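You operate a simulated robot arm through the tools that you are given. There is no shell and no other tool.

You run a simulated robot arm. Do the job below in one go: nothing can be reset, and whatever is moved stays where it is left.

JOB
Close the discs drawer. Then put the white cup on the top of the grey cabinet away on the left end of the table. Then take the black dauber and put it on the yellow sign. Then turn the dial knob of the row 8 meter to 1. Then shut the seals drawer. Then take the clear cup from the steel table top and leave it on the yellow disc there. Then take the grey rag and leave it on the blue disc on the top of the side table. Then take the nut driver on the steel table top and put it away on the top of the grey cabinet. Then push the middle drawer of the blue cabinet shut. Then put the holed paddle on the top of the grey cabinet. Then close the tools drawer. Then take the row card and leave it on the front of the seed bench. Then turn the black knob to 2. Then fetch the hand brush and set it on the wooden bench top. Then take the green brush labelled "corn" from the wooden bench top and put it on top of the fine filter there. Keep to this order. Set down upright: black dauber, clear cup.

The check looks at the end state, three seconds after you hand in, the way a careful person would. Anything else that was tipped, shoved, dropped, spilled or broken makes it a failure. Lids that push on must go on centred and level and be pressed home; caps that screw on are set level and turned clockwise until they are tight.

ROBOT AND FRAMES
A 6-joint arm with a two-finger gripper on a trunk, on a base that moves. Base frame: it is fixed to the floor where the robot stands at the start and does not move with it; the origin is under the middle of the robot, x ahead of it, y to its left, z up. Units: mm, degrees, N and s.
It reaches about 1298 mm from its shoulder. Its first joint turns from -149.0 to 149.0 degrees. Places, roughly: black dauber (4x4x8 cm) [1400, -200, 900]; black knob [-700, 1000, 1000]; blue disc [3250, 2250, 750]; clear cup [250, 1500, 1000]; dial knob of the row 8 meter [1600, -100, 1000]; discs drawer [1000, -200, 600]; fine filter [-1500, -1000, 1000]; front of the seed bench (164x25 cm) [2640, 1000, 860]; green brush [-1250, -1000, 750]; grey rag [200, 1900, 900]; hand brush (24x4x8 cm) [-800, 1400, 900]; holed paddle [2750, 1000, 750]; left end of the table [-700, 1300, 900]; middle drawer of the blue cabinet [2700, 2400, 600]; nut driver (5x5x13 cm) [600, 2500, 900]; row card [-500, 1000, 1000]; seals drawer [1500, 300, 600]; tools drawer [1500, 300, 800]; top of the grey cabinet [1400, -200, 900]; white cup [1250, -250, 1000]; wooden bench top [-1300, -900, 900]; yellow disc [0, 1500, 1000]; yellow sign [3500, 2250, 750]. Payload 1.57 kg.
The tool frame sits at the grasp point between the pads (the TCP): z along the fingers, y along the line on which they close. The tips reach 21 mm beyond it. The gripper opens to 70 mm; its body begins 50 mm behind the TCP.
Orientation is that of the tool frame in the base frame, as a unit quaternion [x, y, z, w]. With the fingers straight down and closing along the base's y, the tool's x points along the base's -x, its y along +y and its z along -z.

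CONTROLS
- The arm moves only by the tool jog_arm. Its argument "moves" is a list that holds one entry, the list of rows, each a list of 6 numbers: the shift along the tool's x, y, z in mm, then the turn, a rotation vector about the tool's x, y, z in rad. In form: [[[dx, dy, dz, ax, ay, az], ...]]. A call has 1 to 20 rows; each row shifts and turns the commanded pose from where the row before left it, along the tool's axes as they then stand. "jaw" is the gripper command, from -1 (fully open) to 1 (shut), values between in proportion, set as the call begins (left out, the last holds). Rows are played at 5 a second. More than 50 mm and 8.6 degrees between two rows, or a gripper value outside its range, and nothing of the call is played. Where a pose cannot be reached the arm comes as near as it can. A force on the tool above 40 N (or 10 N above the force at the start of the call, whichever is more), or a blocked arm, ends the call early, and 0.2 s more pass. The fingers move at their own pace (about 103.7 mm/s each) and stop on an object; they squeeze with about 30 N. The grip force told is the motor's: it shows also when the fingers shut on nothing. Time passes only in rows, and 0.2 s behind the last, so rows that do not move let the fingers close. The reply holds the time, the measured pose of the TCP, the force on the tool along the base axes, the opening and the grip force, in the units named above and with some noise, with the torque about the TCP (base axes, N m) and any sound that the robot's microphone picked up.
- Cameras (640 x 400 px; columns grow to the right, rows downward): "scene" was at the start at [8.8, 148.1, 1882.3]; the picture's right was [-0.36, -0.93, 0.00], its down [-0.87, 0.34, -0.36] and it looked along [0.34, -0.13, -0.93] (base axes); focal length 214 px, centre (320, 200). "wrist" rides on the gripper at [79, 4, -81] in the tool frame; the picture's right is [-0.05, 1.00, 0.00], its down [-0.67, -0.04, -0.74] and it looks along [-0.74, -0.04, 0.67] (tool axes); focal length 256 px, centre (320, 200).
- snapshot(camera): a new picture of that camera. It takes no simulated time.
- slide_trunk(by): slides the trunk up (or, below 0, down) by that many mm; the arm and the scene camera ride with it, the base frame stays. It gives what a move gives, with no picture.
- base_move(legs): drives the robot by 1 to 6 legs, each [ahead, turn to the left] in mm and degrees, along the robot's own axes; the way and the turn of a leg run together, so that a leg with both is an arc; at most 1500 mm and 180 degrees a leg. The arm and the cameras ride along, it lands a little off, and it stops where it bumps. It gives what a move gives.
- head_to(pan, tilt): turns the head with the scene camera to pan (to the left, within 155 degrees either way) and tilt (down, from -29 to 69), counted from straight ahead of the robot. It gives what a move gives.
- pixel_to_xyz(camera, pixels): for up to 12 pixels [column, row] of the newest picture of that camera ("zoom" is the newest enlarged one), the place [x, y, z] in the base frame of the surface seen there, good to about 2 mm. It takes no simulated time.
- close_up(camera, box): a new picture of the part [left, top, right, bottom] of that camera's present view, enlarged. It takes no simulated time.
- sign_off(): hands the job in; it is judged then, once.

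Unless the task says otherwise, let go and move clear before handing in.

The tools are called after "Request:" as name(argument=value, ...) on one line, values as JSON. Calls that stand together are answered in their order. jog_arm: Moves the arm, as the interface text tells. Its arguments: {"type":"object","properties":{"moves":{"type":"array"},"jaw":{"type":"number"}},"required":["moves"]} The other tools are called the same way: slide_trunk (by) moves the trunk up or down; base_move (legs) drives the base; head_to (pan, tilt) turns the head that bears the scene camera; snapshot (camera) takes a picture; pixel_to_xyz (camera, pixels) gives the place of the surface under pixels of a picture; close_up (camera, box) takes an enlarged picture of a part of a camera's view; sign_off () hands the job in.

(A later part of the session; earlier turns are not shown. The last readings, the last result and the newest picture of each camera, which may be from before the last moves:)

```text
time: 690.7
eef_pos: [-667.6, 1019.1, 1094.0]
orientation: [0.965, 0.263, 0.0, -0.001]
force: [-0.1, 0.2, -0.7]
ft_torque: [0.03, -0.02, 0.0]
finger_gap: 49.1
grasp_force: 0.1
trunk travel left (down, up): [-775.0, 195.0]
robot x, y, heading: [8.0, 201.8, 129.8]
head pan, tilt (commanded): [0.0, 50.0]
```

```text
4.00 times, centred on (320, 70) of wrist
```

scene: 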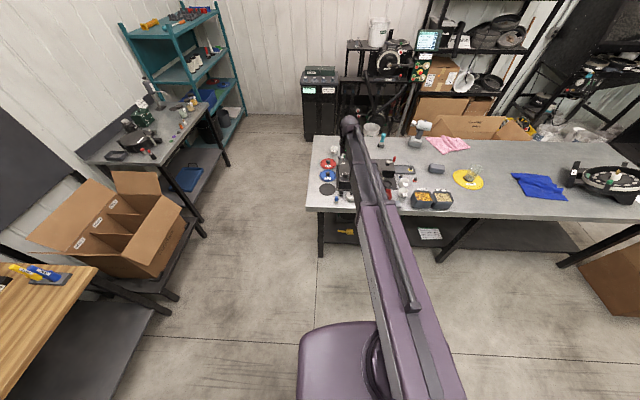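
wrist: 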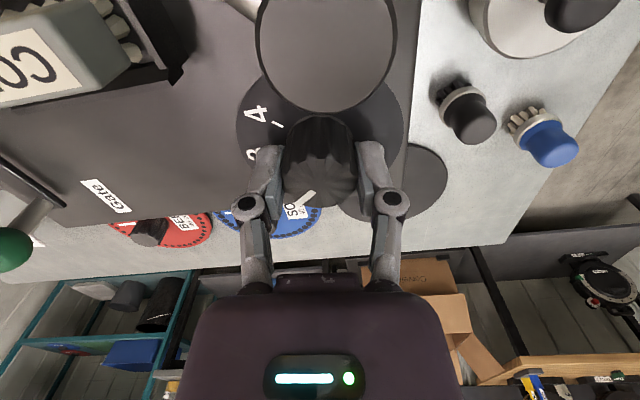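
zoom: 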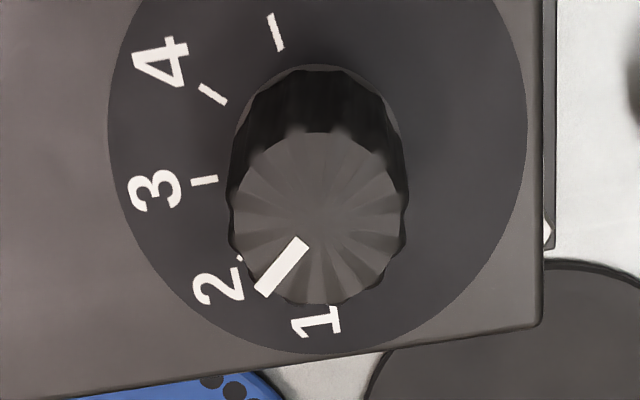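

The pointer now lines up with "2" (≈38–39° vs digit ≈39° in image angle). Next the hand brush: raise, straighten the wrist, drive closer and look.

Request:
slide_trunk(by=190)

Request:
jog_arm(moves=[[[0, 0, 0, 0, 0, 0.14], [0, 0, 0, 0, 0, 0.14], [0, 0, 0, 0, 0, 0.14], [0, 0, 0, 0, 0, 0.14], [0, 0, 0, 0, 0, 0.14], [0, 0, 0, 0, 0, 0.14], [0, 0, 0, 0, 0, 0.14], [0, 0, 0, 0, 0, 0.14], [0, 0, 0, 0, 0, 0.14], [0, 0, 0, 0, 0, 0.14]]], jaw=-1)

Request:
base_move(legs=[[250, -2.8]])

Request:
snapshot(camera="wrist")

Request:
snapshot(camera="scene")

```text
time: 692.8
eef_pos: [-668.5, 1018.5, 1283.1]
orientation: [0.965, 0.263, 0.0, -0.001]
force: [-0.6, 0.5, 0.7]
ft_torque: [-0.02, 0.03, -0.03]
finger_gap: 49.2
grasp_force: 0.0
trunk travel left (down, up): [-965.0, 5.0]
robot x, y, heading: [7.0, 201.2, 129.4]
head pan, tilt (commanded): [0.0, 50.0]
```

```text
time: 695.0
eef_pos: [-666.4, 1018.9, 1283.3]
orientation: [0.907, -0.421, -0.001, -0.001]
force: [0.4, 0.7, 0.5]
ft_torque: [0.02, -0.01, 0.0]
finger_gap: 69.9
grasp_force: 0.0
trunk travel left (down, up): [-965.0, 5.0]
robot x, y, heading: [10.4, 201.9, 129.7]
head pan, tilt (commanded): [0.0, 50.0]
```

```text
time: 697.1
eef_pos: [-775.2, 1251.7, 1282.4]
orientation: [0.896, -0.445, -0.001, -0.001]
force: [0.3, 0.3, 0.2]
ft_torque: [0.0, 0.0, 0.0]
finger_gap: 70.0
grasp_force: 0.0
trunk travel left (down, up): [-965.0, 5.0]
robot x, y, heading: [-146.4, 391.5, 126.1]
head pan, tilt (commanded): [0.0, 50.0]
```

```text
taken
```

wrist: 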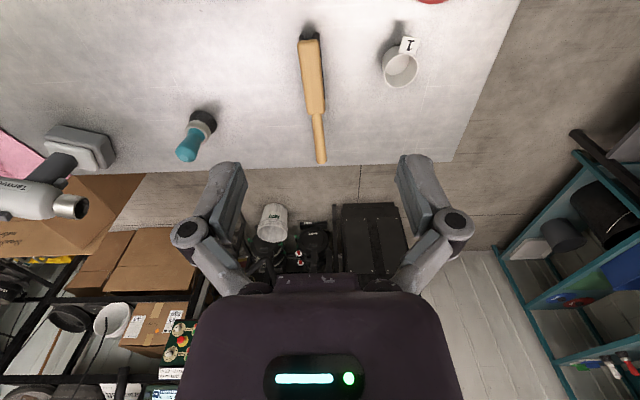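

```text
taken
```

scene: 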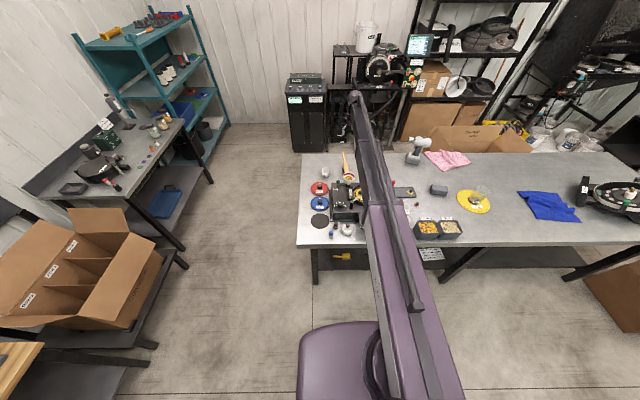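

Request:
close_up(camera="wrist", box=[240, 20, 400, 170])

Request:
pixel_to_xyz(camera="wrist", pixels=[[308, 45], [300, 60], [322, 60], [312, 75], [303, 90], [324, 90], [315, 108], [318, 130], [320, 155], [308, 35], [300, 50], [398, 65]])

```text
2.67 times, centred on (320, 95) of wrist
```

zoom: 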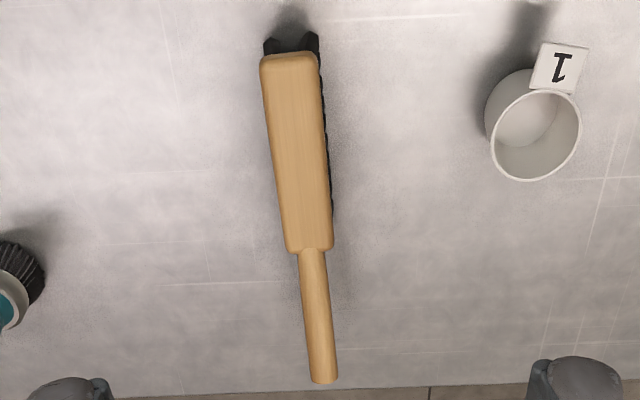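

```text
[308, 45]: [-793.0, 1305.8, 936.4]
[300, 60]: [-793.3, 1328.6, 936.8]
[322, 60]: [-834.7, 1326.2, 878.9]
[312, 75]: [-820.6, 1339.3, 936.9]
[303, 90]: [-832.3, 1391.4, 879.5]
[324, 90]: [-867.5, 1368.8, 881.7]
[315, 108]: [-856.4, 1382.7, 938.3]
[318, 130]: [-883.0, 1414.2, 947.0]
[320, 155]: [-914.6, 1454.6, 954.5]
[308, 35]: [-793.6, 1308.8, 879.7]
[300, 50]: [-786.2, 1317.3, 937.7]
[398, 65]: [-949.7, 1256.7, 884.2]
```

The hand brush stands on its bristles: block top z≈937, axis at ≈129°, ≈36 mm wide. I drive 110 mm ahead and align over the block.

Request:
base_move(legs=[[110, 0.5]])

Request:
snapshot(camera="wrist")

Request:
pixel_to_xyz(camera="wrist", pixels=[[310, 80], [320, 110], [316, 95], [305, 90]])

```text
time: 698.4
eef_pos: [-850.4, 1335.7, 1282.4]
orientation: [0.897, -0.442, -0.001, 0.0]
force: [-0.2, 0.3, -0.9]
ft_torque: [-0.03, 0.0, 0.02]
finger_gap: 70.1
grasp_force: 0.0
trunk travel left (down, up): [-965.0, 5.0]
robot x, y, heading: [-213.7, 481.0, 126.8]
head pan, tilt (commanded): [0.0, 50.0]
```

```text
taken
```

wrist: 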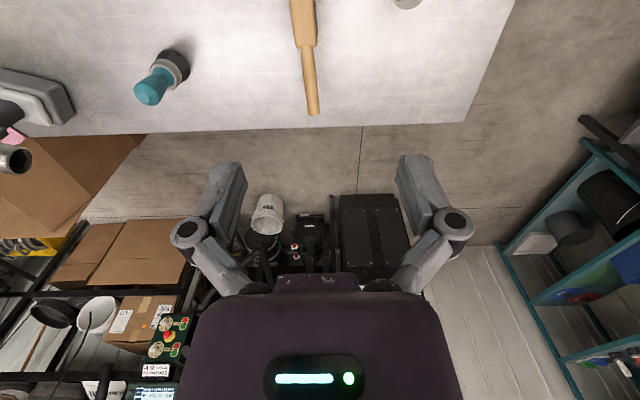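

```text
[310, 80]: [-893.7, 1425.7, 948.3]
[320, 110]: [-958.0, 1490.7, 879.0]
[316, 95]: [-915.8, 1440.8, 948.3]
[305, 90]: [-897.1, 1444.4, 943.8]
```

Request:
jog_arm(moves=[[[-3.3, -25.7, 0, 0, 0, -0.031], [0, 0, 0, 0, 0, 0]]], jaw=-1)

Request:
slide_trunk(by=-270)

Request:
snapshot(camera="wrist")

```text
time: 699.0
eef_pos: [-830.8, 1351.5, 1284.8]
orientation: [0.904, -0.427, -0.002, -0.001]
force: [0.4, 0.7, -0.1]
ft_torque: [-0.02, 0.0, -0.01]
finger_gap: 69.8
grasp_force: 0.1
trunk travel left (down, up): [-965.0, 5.0]
robot x, y, heading: [-211.5, 481.7, 126.5]
head pan, tilt (commanded): [0.0, 50.0]
```

```text
time: 701.7
eef_pos: [-828.4, 1353.7, 1014.3]
orientation: [0.904, -0.427, -0.002, -0.001]
force: [0.0, 0.6, -0.1]
ft_torque: [-0.01, -0.02, 0.01]
finger_gap: 69.8
grasp_force: 0.0
trunk travel left (down, up): [-695.0, 275.0]
robot x, y, heading: [-213.9, 485.0, 126.9]
head pan, tilt (commanded): [0.0, 50.0]
```

```text
taken
```

wrist: 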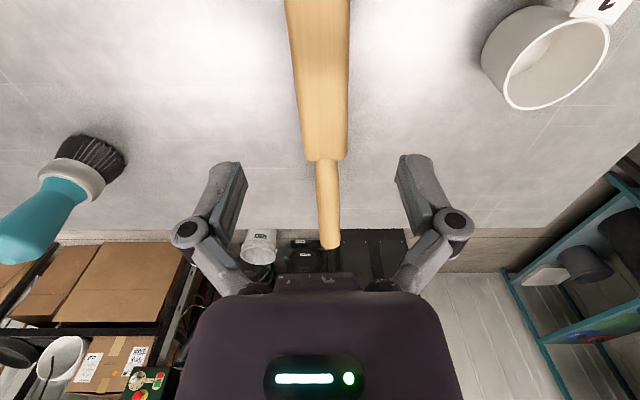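

Request:
slide_trunk(by=-84)

Request:
jog_arm(moves=[[[0, 0, 0, 0, 0, 0], [0, 0, 0, 0, 0, 0], [0, 0, 0, 0, 0, 0], [0, 0, 0, 0, 0, 0]]], jaw=1)

Request:
slide_trunk(by=60)

Request:
snapshot(camera="wrist")

```text
time: 702.9
eef_pos: [-829.0, 1353.3, 929.8]
orientation: [0.904, -0.427, -0.002, -0.001]
force: [-0.4, 1.5, 0.3]
ft_torque: [-0.01, 0.02, -0.03]
finger_gap: 69.9
grasp_force: 0.1
trunk travel left (down, up): [-611.0, 359.0]
robot x, y, heading: [-212.4, 485.0, 126.4]
head pan, tilt (commanded): [0.0, 50.0]
```

```text
time: 703.9
eef_pos: [-829.1, 1353.3, 931.1]
orientation: [0.904, -0.427, -0.001, -0.001]
force: [-0.1, -0.9, 6.0]
ft_torque: [-0.01, 0.03, 0.0]
finger_gap: 32.7
grasp_force: 29.8
trunk travel left (down, up): [-611.0, 359.0]
robot x, y, heading: [-214.4, 486.4, 126.5]
head pan, tilt (commanded): [0.0, 50.0]
```

```text
time: 704.9
eef_pos: [-828.1, 1353.7, 989.0]
orientation: [0.904, -0.427, 0.0, 0.0]
force: [-0.5, 0.6, -0.9]
ft_torque: [0.02, 0.02, 0.01]
finger_gap: 32.7
grasp_force: 29.5
trunk travel left (down, up): [-671.0, 299.0]
robot x, y, heading: [-211.9, 486.7, 126.8]
head pan, tilt (commanded): [0.0, 50.0]
```

```text
taken
```

wrist: 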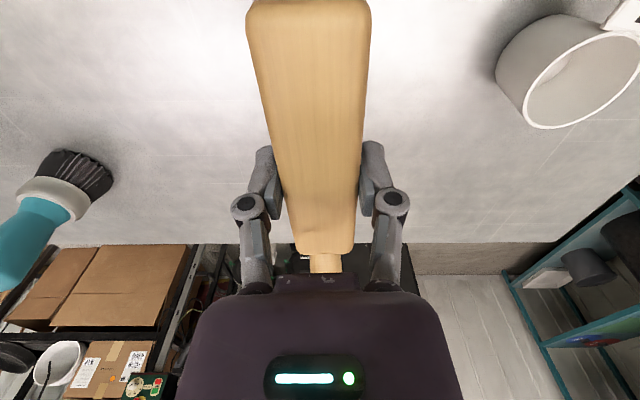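

The brush is held (gap 33 mm, bristles 51 mm below TCP). I raise, retract, and drive toward the wooden bench.

Request:
slide_trunk(by=293)

Request:
jog_arm(moves=[[[43, 3, 0, 0, 0, 0], [43, 3, 0, 0, 0, 0], [43, 3, 0, 0, 0, 0], [43, 3, 0, 0, 0, 0], [43, 3, 0, 0, 0, 0], [43, 3, 0, 0, 0, 0], [43, 3, 0, 0, 0, 0]]])

Request:
base_move(legs=[[-320, 0], [0, 90], [600, 0]])

Request:
snapshot(camera="scene")

Request:
snapshot(camera="wrist")

```text
time: 707.9
eef_pos: [-828.5, 1353.5, 1282.1]
orientation: [0.904, -0.428, -0.001, -0.001]
force: [-0.4, -0.3, -0.5]
ft_torque: [0.02, 0.02, -0.01]
finger_gap: 32.8
grasp_force: 29.7
trunk travel left (down, up): [-964.0, 6.0]
robot x, y, heading: [-211.6, 481.9, 126.7]
head pan, tilt (commanded): [0.0, 50.0]
```

```text
time: 709.5
eef_pos: [-652.6, 1106.4, 1284.1]
orientation: [0.904, -0.427, -0.002, -0.001]
force: [-0.3, -0.1, -0.8]
ft_torque: [0.02, 0.02, -0.01]
finger_gap: 32.8
grasp_force: 30.0
trunk travel left (down, up): [-964.0, 6.0]
robot x, y, heading: [-209.8, 482.4, 126.6]
head pan, tilt (commanded): [0.0, 50.0]
```

```text
time: 721.4
eef_pos: [-1088.2, -606.7, 1282.8]
orientation: [0.935, 0.355, -0.001, 0.0]
force: [-0.5, -0.1, -1.4]
ft_torque: [-0.01, -0.02, -0.02]
finger_gap: 32.7
grasp_force: 29.7
trunk travel left (down, up): [-964.0, 6.0]
robot x, y, heading: [-480.3, -139.7, -141.5]
head pan, tilt (commanded): [0.0, 50.0]
```

```text
taken
```

scene: 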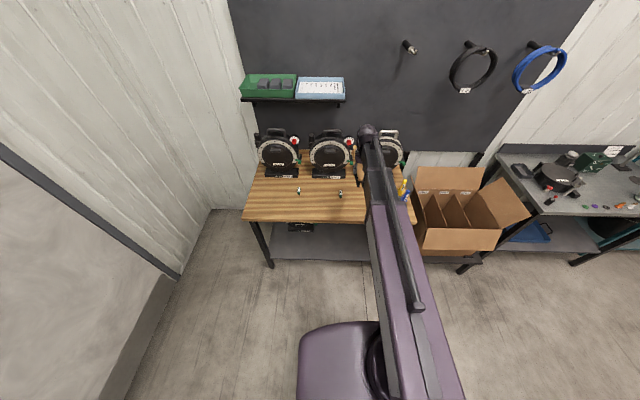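

```text
taken
```

wrist: 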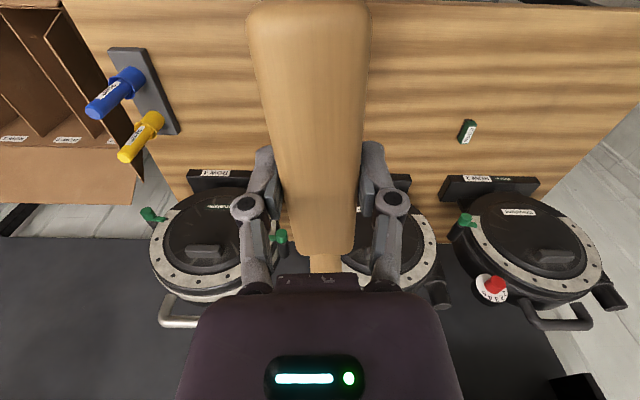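

Request:
close_up(camera="scene", box=[240, 150, 432, 270])

Request:
close_up(camera="scene", box=[280, 175, 360, 225])

Request:
close_up(camera="scene", box=[385, 165, 425, 215])

Request:
close_up(camera="wrist", box=[70, 30, 230, 180])

Request:
close_up(camera="wrist", box=[420, 90, 520, 152])

```text
3.33 times, centred on (336, 210) of scene
```

zoom: 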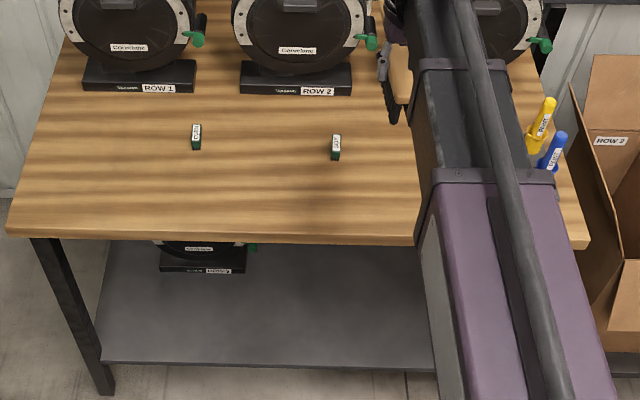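

```text
8.00 times, centred on (320, 200) of scene
```

zoom: 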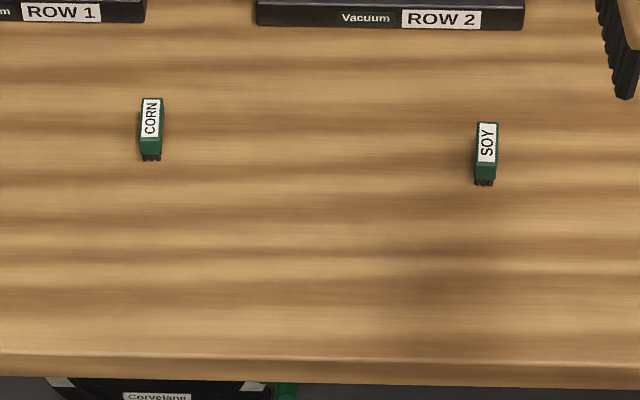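

```text
8.00 times, centred on (405, 190) of scene
```

zoom: 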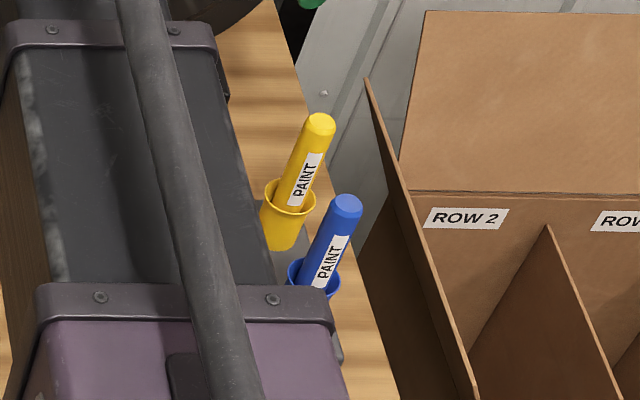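

```text
2.67 times, centred on (150, 105) of wrist
```

zoom: 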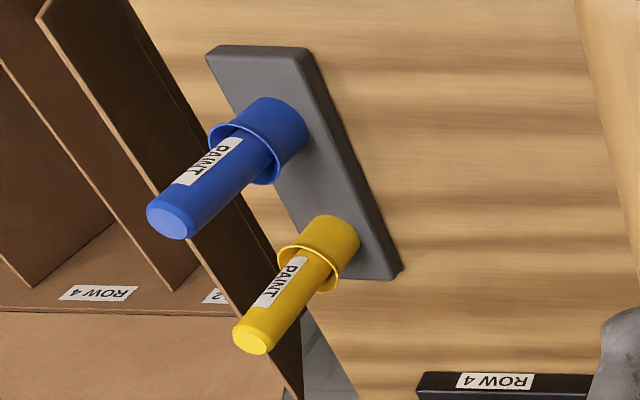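

```text
6.40 times, centred on (470, 121) of wrist
```

zoom: 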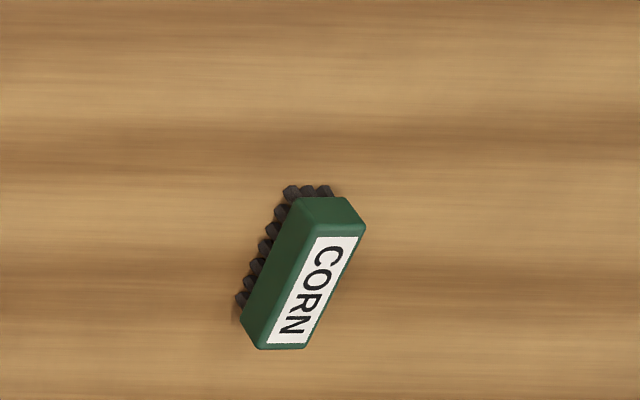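

Request:
pixel_to_xyz(camera="scene", pixels=[[298, 191], [340, 194], [250, 215], [370, 222], [414, 222], [262, 165], [281, 175], [328, 176], [278, 152], [330, 150], [404, 195], [403, 187]])

Request:
head_to(pan=25, tilt=35)

Request:
snapshot(camera="scene")

Request:
head_to(pan=-25, tilt=35)

Request:
snapshot(camera="scene")

```text
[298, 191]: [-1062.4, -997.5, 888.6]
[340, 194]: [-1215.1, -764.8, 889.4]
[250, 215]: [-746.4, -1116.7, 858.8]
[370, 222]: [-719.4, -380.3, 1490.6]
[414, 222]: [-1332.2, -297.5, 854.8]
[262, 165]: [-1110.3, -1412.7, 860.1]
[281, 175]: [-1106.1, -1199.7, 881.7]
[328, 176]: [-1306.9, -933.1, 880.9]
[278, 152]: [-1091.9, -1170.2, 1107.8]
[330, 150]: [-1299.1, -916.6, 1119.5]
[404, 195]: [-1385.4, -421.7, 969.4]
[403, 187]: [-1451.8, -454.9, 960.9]
```

```text
time: 722.3
eef_pos: [-1088.8, -605.6, 1282.5]
orientation: [0.935, 0.354, -0.001, 0.0]
force: [0.2, -1.1, -2.2]
ft_torque: [-0.03, -0.02, -0.02]
finger_gap: 32.6
grasp_force: 30.1
trunk travel left (down, up): [-964.0, 6.0]
robot x, y, heading: [-481.2, -141.4, -141.7]
head pan, tilt (commanded): [25.0, 35.0]
```

```text
taken
```

scene: 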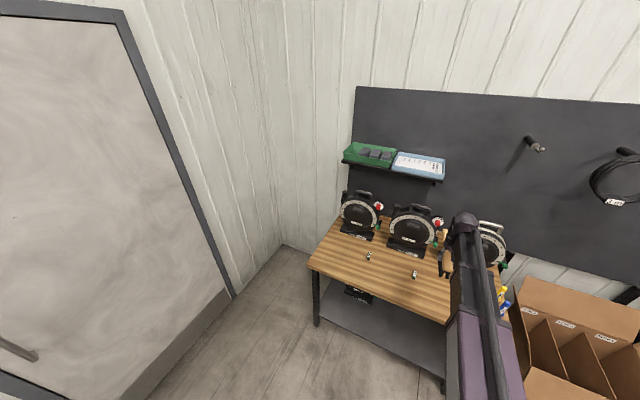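

```text
time: 723.4
eef_pos: [-1087.3, -606.0, 1282.8]
orientation: [0.935, 0.354, -0.002, 0.0]
force: [0.0, 0.8, -1.9]
ft_torque: [0.02, -0.01, 0.02]
finger_gap: 32.8
grasp_force: 29.7
trunk travel left (down, up): [-964.0, 6.0]
robot x, y, heading: [-480.5, -141.1, -142.0]
head pan, tilt (commanded): [-25.0, 35.0]
```

```text
taken
```

scene: 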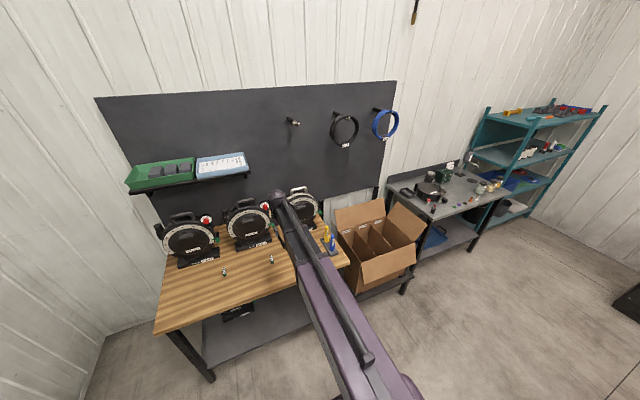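

Two small green brushes (CORN, SOY) stand on the bench. I search for the fine filter with close-ups.

Request:
close_up(camera="scene", box=[120, 140, 280, 240])

Request:
close_up(camera="scene", box=[200, 190, 360, 290])

Request:
close_up(camera="scene", box=[270, 90, 430, 190])

```text
4.00 times, centred on (200, 190) of scene
```

zoom: 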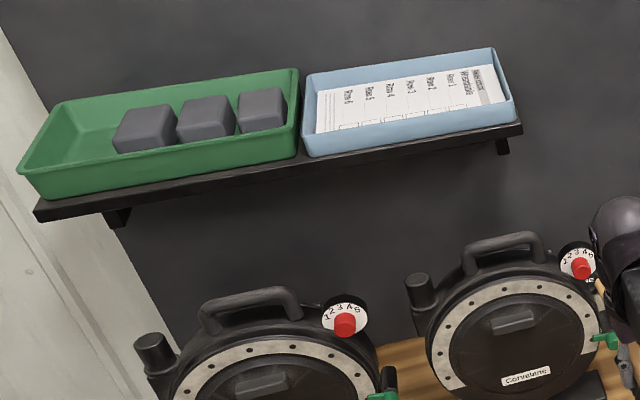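

```text
4.00 times, centred on (280, 240) of scene
```

zoom: 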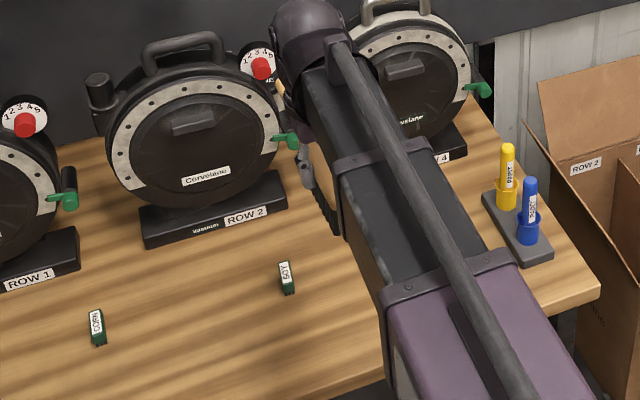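

```text
4.00 times, centred on (350, 140) of scene
```

zoom: 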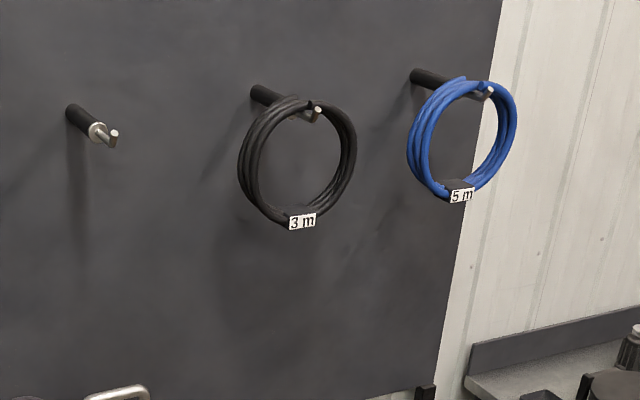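

Request:
jog_arm(moves=[[[0, 45, 0, 0, 0, 0], [0, 45, 0, 0, 0, 0], [0, 45, 0, 0, 0, 0], [0, 45, 0, 0, 0, 0], [0, 45, 0, 0, 0, 0], [0, 45, 0, 0, 0, 0], [0, 45, 0, 0, 0, 0], [0, 45, 0, 0, 0, 0]]])

Request:
head_to(pan=-10, tilt=45)

Request:
snapshot(camera="scene")

Request:
close_up(camera="scene", box=[240, 110, 400, 210])

Request:
snapshot(camera="wrist")

```text
time: 725.2
eef_pos: [-847.4, -878.0, 1283.2]
orientation: [0.935, 0.354, -0.002, 0.0]
force: [0.2, -0.4, -2.3]
ft_torque: [0.02, -0.02, -0.02]
finger_gap: 32.9
grasp_force: 30.9
trunk travel left (down, up): [-964.0, 6.0]
robot x, y, heading: [-485.0, -143.6, -141.6]
head pan, tilt (commanded): [-25.0, 35.0]
```

```text
time: 726.0
eef_pos: [-848.4, -876.7, 1282.4]
orientation: [0.935, 0.355, -0.001, 0.001]
force: [0.2, 0.0, -1.8]
ft_torque: [0.02, 0.03, 0.0]
finger_gap: 32.8
grasp_force: 30.5
trunk travel left (down, up): [-964.0, 6.0]
robot x, y, heading: [-480.5, -139.1, -141.7]
head pan, tilt (commanded): [-10.0, 45.0]
```

```text
taken
```

scene: 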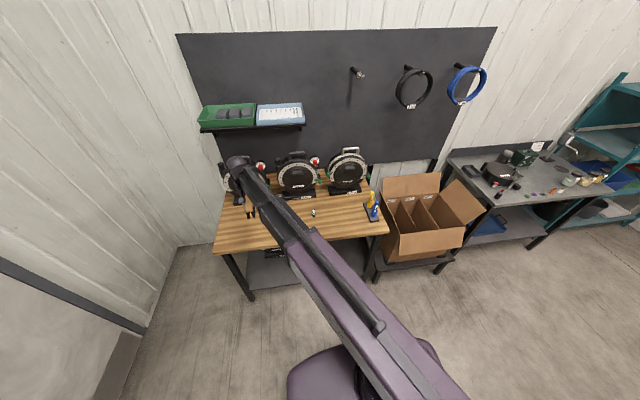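

```text
4.00 times, centred on (320, 160) of scene
```

zoom: 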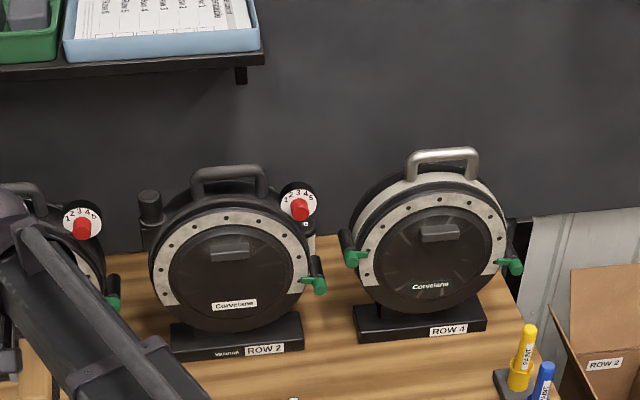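

```text
taken
```

wrist: 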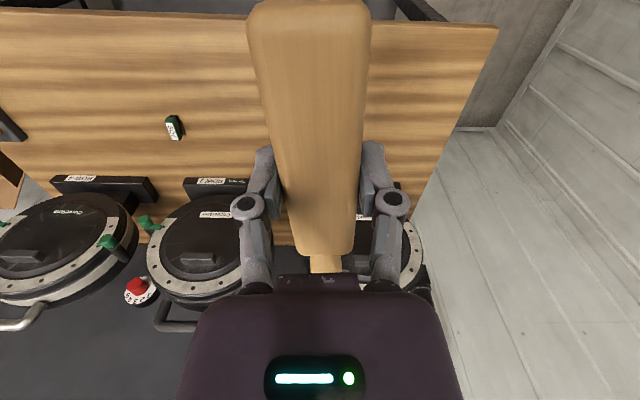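

Request:
close_up(camera="scene", box=[300, 150, 348, 180])

Request:
pixel_to_xyz(camera="zoom", pixels=[[225, 250], [225, 300], [230, 200], [300, 250], [215, 330], [230, 360]])

```text
13.33 times, centred on (324, 165) of scene
```

zoom: 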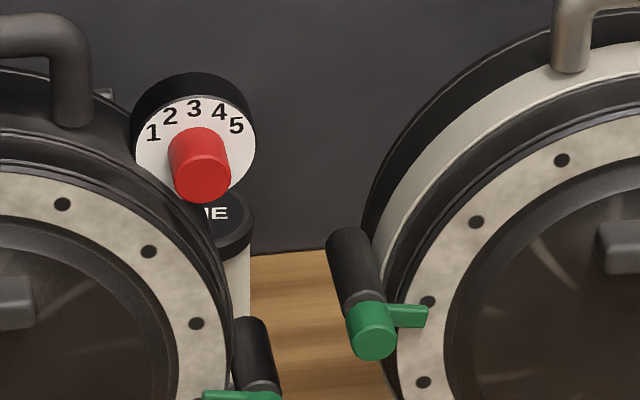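

```text
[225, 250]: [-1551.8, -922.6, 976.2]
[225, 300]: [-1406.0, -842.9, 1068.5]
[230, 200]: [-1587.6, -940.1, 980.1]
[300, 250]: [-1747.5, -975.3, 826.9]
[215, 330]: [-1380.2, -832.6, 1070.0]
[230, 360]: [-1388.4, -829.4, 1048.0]
```

Found it: a white canister with a black lid reading "…NE" (FINE) stands behind the ROW 2 meter, lid top z≈980. First I set the hand brush down on the free bench area (q≈300).

Request:
jog_arm(moves=[[[-10.9, -45.8, 0, 0, 0, 0], [-10.9, -45.8, 0, 0, 0, 0], [-10.9, -45.8, 0, 0, 0, 0], [-10.9, -45.8, 0, 0, 0, 0], [-10.9, -45.8, 0, 0, 0, 0], [-10.9, -45.8, 0, 0, 0, 0], [-10.9, -45.8, 0, 0, 0, 0], [-10.9, -45.8, 0, 0, 0, 0], [-10.9, -45.8, 0, 0, 0, 0], [-10.9, -45.8, 0, 0, 0, 0], [-10.9, -45.8, 0, 0, 0, 0]]])

Request:
snapshot(camera="wrist")

Request:
snapshot(camera="scene")

Request:
pixel_to_xyz(camera="wrist", pixels=[[220, 60], [420, 60], [150, 60], [240, 20], [400, 120], [110, 100]])

```text
time: 728.4
eef_pos: [-1275.0, -578.8, 1282.4]
orientation: [0.935, 0.356, 0.0, 0.001]
force: [0.1, 0.9, -1.1]
ft_torque: [-0.01, -0.02, 0.01]
finger_gap: 32.9
grasp_force: 30.0
trunk travel left (down, up): [-964.0, 6.0]
robot x, y, heading: [-482.4, -142.1, -141.7]
head pan, tilt (commanded): [-10.0, 45.0]
```

```text
taken
```

wrist: 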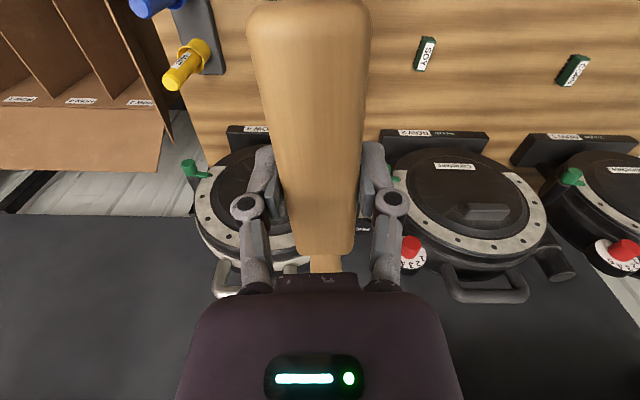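

```text
taken
```

scene: 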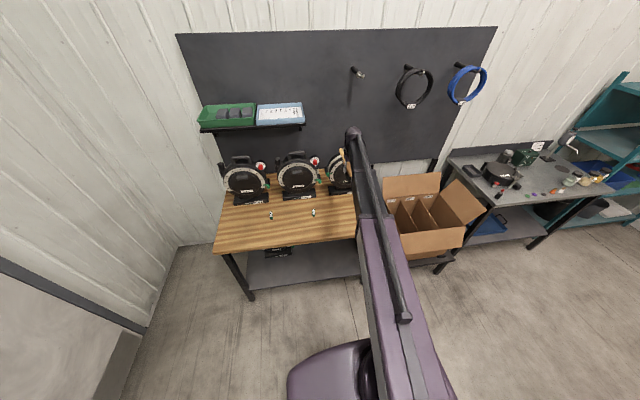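

```text
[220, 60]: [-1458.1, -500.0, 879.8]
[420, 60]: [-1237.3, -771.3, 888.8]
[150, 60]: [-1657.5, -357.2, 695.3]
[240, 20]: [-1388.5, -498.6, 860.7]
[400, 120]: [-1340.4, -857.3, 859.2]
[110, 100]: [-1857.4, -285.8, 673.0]
```

Request:
slide_trunk(by=-345)

Request:
snapshot(camera="wrist")

Request:
slide_trunk(by=-22)

Request:
slide_trunk(by=-3)

```text
time: 731.8
eef_pos: [-1274.5, -579.7, 938.4]
orientation: [0.935, 0.355, -0.002, 0.001]
force: [0.1, -1.0, -0.8]
ft_torque: [0.03, 0.02, 0.02]
finger_gap: 32.6
grasp_force: 30.0
trunk travel left (down, up): [-619.0, 351.0]
robot x, y, heading: [-482.7, -146.1, -141.8]
head pan, tilt (commanded): [-10.0, 45.0]
```

```text
taken
```

wrist: 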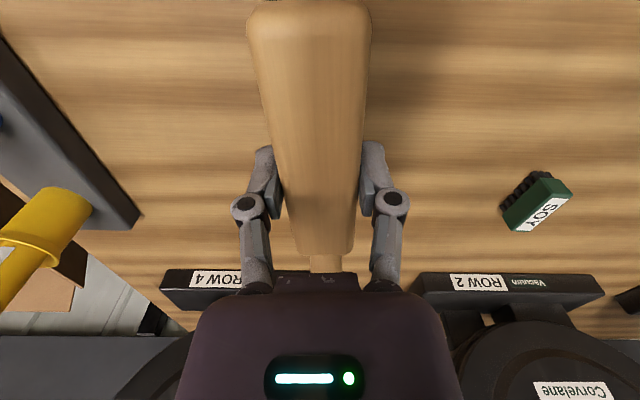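

```text
time: 732.5
eef_pos: [-1272.6, -580.8, 915.3]
orientation: [0.935, 0.355, -0.001, 0.0]
force: [0.2, -0.3, -1.2]
ft_torque: [-0.02, 0.02, 0.01]
finger_gap: 32.8
grasp_force: 30.6
trunk travel left (down, up): [-597.0, 373.0]
robot x, y, heading: [-481.9, -144.1, -141.6]
head pan, tilt (commanded): [-10.0, 45.0]
```

```text
time: 733.0
eef_pos: [-1273.7, -579.2, 912.8]
orientation: [0.935, 0.354, -0.002, 0.001]
force: [-0.1, 0.3, -1.3]
ft_torque: [0.03, 0.0, 0.01]
finger_gap: 32.7
grasp_force: 30.1
trunk travel left (down, up): [-594.0, 376.0]
robot x, y, heading: [-479.5, -144.4, -141.7]
head pan, tilt (commanded): [-10.0, 45.0]
```

Request:
slide_trunk(by=-1.5)

Request:
slide_trunk(by=-1)

Request:
slide_trunk(by=-1)

```text
time: 733.5
eef_pos: [-1272.6, -579.0, 912.3]
orientation: [0.935, 0.355, -0.002, 0.001]
force: [0.2, -0.2, -2.0]
ft_torque: [0.01, -0.02, 0.02]
finger_gap: 32.9
grasp_force: 29.6
trunk travel left (down, up): [-593.0, 377.0]
robot x, y, heading: [-479.5, -141.4, -141.8]
head pan, tilt (commanded): [-10.0, 45.0]
```

```text
time: 734.0
eef_pos: [-1274.5, -579.8, 910.8]
orientation: [0.935, 0.355, -0.001, 0.001]
force: [-1.5, -1.1, 1.9]
ft_torque: [-0.12, 0.15, -0.03]
finger_gap: 32.9
grasp_force: 29.9
trunk travel left (down, up): [-592.0, 378.0]
robot x, y, heading: [-484.0, -141.7, -142.1]
head pan, tilt (commanded): [-10.0, 45.0]
```

```text
time: 734.5
eef_pos: [-1273.0, -579.6, 911.4]
orientation: [0.935, 0.354, -0.002, 0.002]
force: [-6.0, -4.4, 18.7]
ft_torque: [0.21, -0.18, 0.0]
finger_gap: 32.9
grasp_force: 30.0
trunk travel left (down, up): [-591.0, 379.0]
robot x, y, heading: [-480.8, -143.8, -141.7]
head pan, tilt (commanded): [-10.0, 45.0]
```

Request:
jog_arm(moves=[[[0, 0, 0, 0, 0, 0], [0, 0, 0, 0, 0, 0], [0, 0, 0, 0, 0, 0]]], jaw=-0.9)

Request:
slide_trunk(by=150)

Request:
snapshot(camera="wrist")

```text
time: 735.3
eef_pos: [-1273.5, -579.2, 909.3]
orientation: [0.935, 0.354, -0.002, 0.0]
force: [-0.3, 1.0, -0.8]
ft_torque: [0.0, 0.01, 0.0]
finger_gap: 66.7
grasp_force: 0.1
trunk travel left (down, up): [-591.0, 379.0]
robot x, y, heading: [-483.6, -143.4, -142.0]
head pan, tilt (commanded): [-10.0, 45.0]
```

```text
time: 737.1
eef_pos: [-1273.2, -578.1, 1058.3]
orientation: [0.935, 0.354, -0.002, 0.001]
force: [-0.2, -0.2, -0.2]
ft_torque: [-0.01, -0.01, 0.01]
finger_gap: 66.6
grasp_force: 0.1
trunk travel left (down, up): [-741.0, 229.0]
robot x, y, heading: [-481.2, -141.9, -141.8]
head pan, tilt (commanded): [-10.0, 45.0]
```

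```text
taken
```

wrist: 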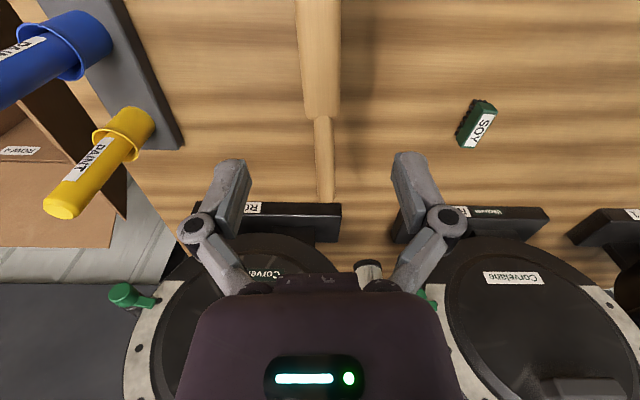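

The hand brush stands on the bench. I raise and measure the meter tops and the fine filter from above.

Request:
slide_trunk(by=225)

Request:
snapshot(camera="wrist")

Request:
snapshot(camera="scene")

Request:
close_up(camera="scene", box=[220, 140, 380, 240])

Request:
pixel_to_xyz(camera="zoom", pixels=[[80, 65], [310, 50], [160, 105], [375, 80], [383, 100], [330, 170], [440, 70], [115, 240], [80, 100], [310, 90]])

```text
time: 739.4
eef_pos: [-1275.2, -579.6, 1285.3]
orientation: [0.935, 0.354, -0.001, 0.001]
force: [-0.6, 0.1, 0.1]
ft_torque: [0.02, 0.02, 0.05]
finger_gap: 66.4
grasp_force: 0.2
trunk travel left (down, up): [-966.0, 4.0]
robot x, y, heading: [-481.2, -140.3, -142.0]
head pan, tilt (commanded): [-10.0, 45.0]
```

```text
taken
```

wrist: 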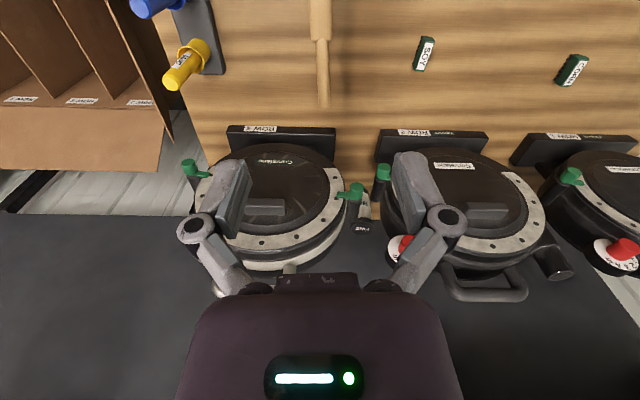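

```text
taken
```

scene: 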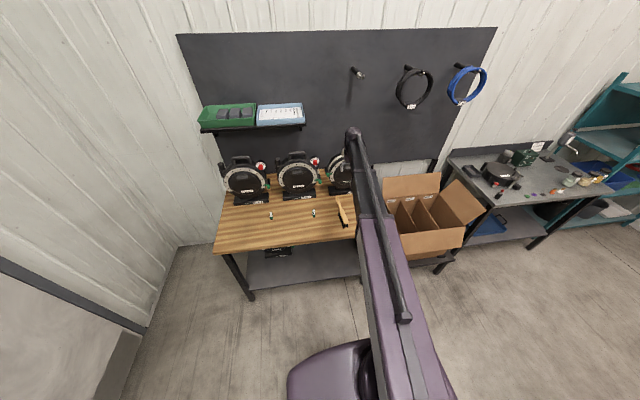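

```text
4.00 times, centred on (300, 190) of scene
```

zoom: 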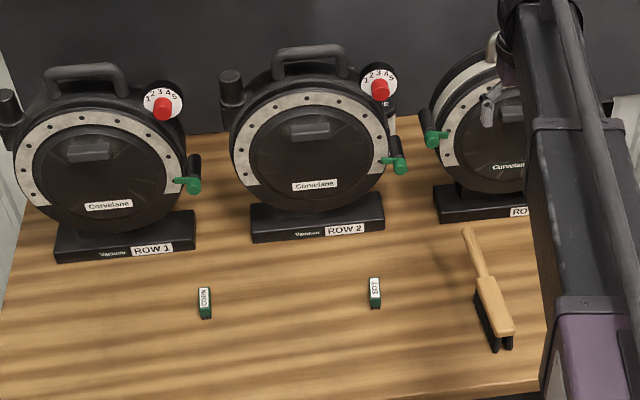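

```text
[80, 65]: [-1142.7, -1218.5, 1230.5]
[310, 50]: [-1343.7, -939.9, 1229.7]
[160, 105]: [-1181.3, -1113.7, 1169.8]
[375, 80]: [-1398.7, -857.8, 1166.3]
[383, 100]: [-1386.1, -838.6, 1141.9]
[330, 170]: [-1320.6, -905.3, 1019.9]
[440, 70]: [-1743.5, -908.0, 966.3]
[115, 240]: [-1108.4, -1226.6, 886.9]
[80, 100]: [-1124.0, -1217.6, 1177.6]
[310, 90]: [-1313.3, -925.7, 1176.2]
```

Request:
close_up(camera="wrist", box=[320, 170, 416, 245])

Request:
pixel_to_xyz(camera="zoom", pixels=[[275, 370], [240, 365], [315, 365], [280, 340], [280, 300], [300, 270], [260, 390], [280, 230], [150, 170], [440, 100], [540, 385], [560, 370]])

```text
5.33 times, centred on (368, 208) of wrist
```

zoom: 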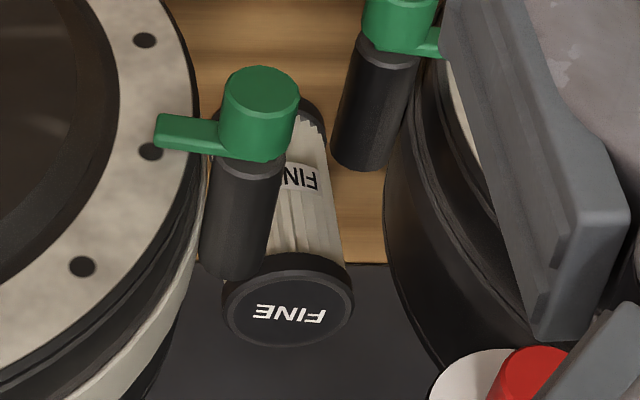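

```text
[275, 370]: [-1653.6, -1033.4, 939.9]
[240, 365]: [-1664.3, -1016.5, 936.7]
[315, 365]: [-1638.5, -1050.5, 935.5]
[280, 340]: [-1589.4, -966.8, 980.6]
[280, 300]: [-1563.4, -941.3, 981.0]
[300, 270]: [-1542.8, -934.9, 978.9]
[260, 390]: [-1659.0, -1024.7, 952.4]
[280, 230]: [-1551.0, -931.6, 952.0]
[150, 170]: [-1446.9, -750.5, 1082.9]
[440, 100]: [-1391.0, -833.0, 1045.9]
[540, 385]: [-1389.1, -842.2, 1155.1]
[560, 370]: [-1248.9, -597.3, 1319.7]
```

The lid (FINE) is at ≈(-1568,-946), top z≈981, Ø≈62 mm, behind the meters. To know whether the beam clears the meters' dials, I measure the beam's lower edge.

Request:
close_up(camera="scene", box=[335, 125, 399, 165])

Request:
pixel_to_xyz(camera="zoom", pixels=[[255, 330], [265, 330], [275, 330], [290, 330], [262, 250], [250, 300], [300, 380], [330, 330], [200, 130], [180, 200], [215, 160], [280, 250]])

Request:
close_up(camera="scene", box=[335, 155, 399, 225])

```text
10.00 times, centred on (367, 145) of scene
```

zoom: 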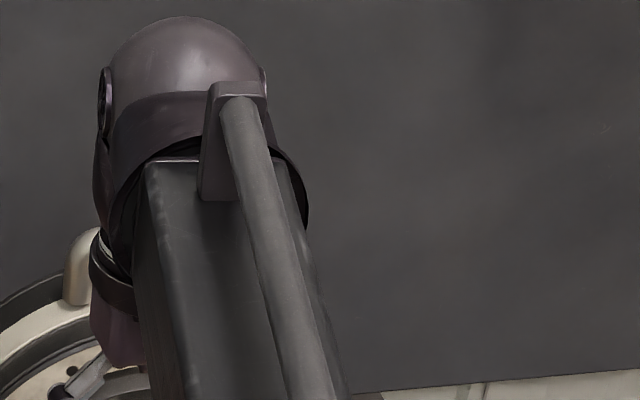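

```text
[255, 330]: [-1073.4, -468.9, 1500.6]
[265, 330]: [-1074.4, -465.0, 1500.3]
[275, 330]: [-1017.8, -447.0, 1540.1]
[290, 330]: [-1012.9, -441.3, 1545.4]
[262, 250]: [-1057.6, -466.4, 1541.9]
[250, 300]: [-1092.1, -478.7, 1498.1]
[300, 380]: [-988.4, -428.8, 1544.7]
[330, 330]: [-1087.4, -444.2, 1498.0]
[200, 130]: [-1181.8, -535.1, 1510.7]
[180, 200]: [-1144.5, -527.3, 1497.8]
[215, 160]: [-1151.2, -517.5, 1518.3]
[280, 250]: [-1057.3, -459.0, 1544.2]
```

```text
5.71 times, centred on (367, 190) of scene
```

zoom: 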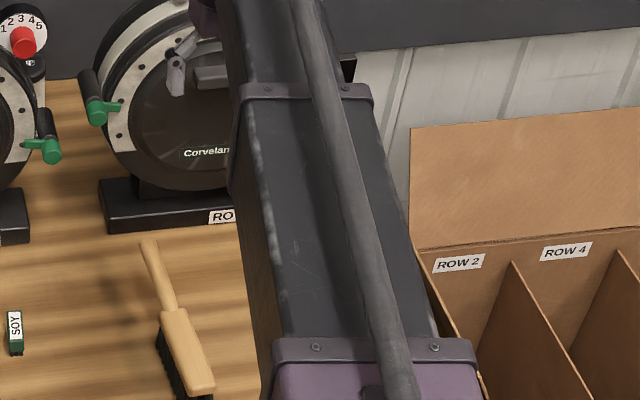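

Request:
pixel_to_xyz(camera="zoom", pixels=[[231, 60], [228, 40], [233, 80], [237, 170], [232, 150], [243, 220], [250, 280], [256, 330], [245, 180], [262, 330], [230, 180], [222, 20]])

Request:
close_up(camera="scene", box=[340, 145, 372, 165])

Request:
pixel_to_xyz(camera="zoom", pixels=[[190, 200], [200, 200], [210, 200], [225, 200], [195, 250], [205, 250], [215, 250], [230, 300], [215, 300], [205, 300], [200, 160], [250, 200]])

```text
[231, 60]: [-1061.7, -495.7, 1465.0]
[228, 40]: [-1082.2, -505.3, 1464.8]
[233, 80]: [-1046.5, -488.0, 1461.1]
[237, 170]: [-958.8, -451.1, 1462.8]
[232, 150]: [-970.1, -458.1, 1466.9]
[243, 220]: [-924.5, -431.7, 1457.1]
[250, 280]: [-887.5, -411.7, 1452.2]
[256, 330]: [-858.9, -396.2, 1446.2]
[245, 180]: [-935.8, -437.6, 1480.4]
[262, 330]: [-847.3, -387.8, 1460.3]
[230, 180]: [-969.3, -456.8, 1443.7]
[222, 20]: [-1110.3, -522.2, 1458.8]
```

```text
16.00 times, centred on (356, 155) of scene
```

zoom: 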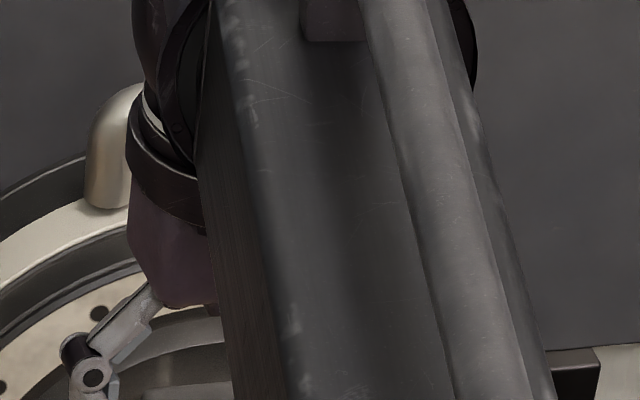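

```text
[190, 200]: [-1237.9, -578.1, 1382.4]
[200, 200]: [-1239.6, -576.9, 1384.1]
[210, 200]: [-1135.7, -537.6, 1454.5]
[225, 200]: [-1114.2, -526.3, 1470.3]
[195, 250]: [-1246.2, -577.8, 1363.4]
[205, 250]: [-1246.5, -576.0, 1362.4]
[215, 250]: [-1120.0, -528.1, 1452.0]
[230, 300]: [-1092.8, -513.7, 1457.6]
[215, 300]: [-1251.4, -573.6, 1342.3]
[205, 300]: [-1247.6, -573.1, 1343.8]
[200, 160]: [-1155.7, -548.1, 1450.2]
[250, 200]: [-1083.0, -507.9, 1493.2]
```

Request:
pixel_to_xyz(camera="wrist", pixels=[[385, 222], [388, 232], [393, 241], [345, 225], [338, 240], [325, 255], [355, 190], [350, 205], [357, 187], [382, 175], [410, 240], [362, 225]])

Request:
close_up(camera="scene", box=[296, 148, 344, 178])

Request:
pixel_to_xyz(camera="zoom", pixels=[[250, 95], [290, 130], [200, 110], [250, 140], [300, 180], [330, 230], [290, 240], [450, 200], [470, 330], [420, 260], [140, 60], [330, 200]])

```text
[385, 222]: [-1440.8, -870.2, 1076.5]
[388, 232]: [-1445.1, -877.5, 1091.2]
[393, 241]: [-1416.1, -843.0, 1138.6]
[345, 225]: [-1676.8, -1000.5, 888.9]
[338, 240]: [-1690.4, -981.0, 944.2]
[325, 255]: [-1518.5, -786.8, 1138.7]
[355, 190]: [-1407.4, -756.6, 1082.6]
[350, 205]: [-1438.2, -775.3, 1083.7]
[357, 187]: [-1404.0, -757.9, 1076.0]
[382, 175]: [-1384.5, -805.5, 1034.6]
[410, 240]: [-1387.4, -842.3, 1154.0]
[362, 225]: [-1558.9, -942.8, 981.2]
```

```text
13.33 times, centred on (320, 163) of scene
```

zoom: 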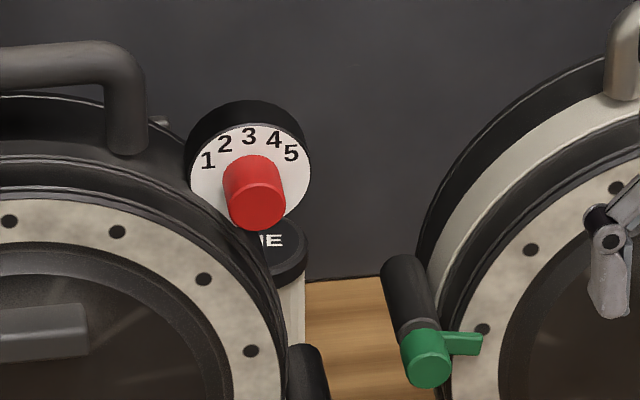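

```text
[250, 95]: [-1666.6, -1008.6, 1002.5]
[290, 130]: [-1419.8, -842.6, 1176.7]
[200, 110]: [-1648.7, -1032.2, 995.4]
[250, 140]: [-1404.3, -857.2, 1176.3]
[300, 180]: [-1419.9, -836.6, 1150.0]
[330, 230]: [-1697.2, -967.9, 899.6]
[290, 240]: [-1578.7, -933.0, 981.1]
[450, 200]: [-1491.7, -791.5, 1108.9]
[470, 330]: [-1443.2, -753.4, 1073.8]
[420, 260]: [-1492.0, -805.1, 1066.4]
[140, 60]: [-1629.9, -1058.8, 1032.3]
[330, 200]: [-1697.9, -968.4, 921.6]
```

Request:
pixel_to_xyz(camera="scene", pixels=[[378, 281], [437, 272], [405, 258], [455, 250], [386, 262], [250, 300], [362, 280], [468, 252]])

Request:
close_up(camera="scene", box=[200, 230, 500, 400])

```text
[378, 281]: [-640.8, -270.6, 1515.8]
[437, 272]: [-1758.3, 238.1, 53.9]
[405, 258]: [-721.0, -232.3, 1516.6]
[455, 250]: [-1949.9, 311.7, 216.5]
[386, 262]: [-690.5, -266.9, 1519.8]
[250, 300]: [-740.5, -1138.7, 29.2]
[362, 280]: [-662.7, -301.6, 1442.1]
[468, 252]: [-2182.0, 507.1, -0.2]
```

```text
2.13 times, centred on (350, 315) of scene
```

zoom: 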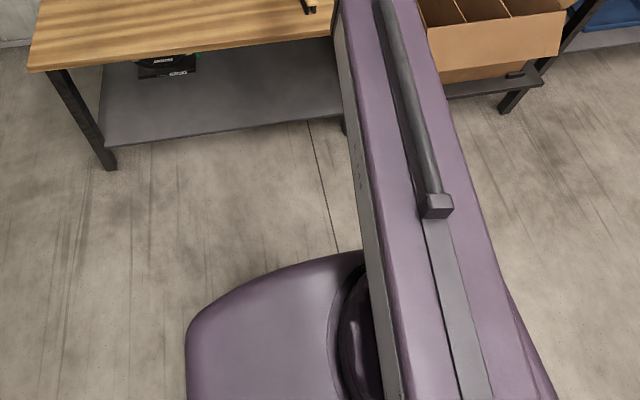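

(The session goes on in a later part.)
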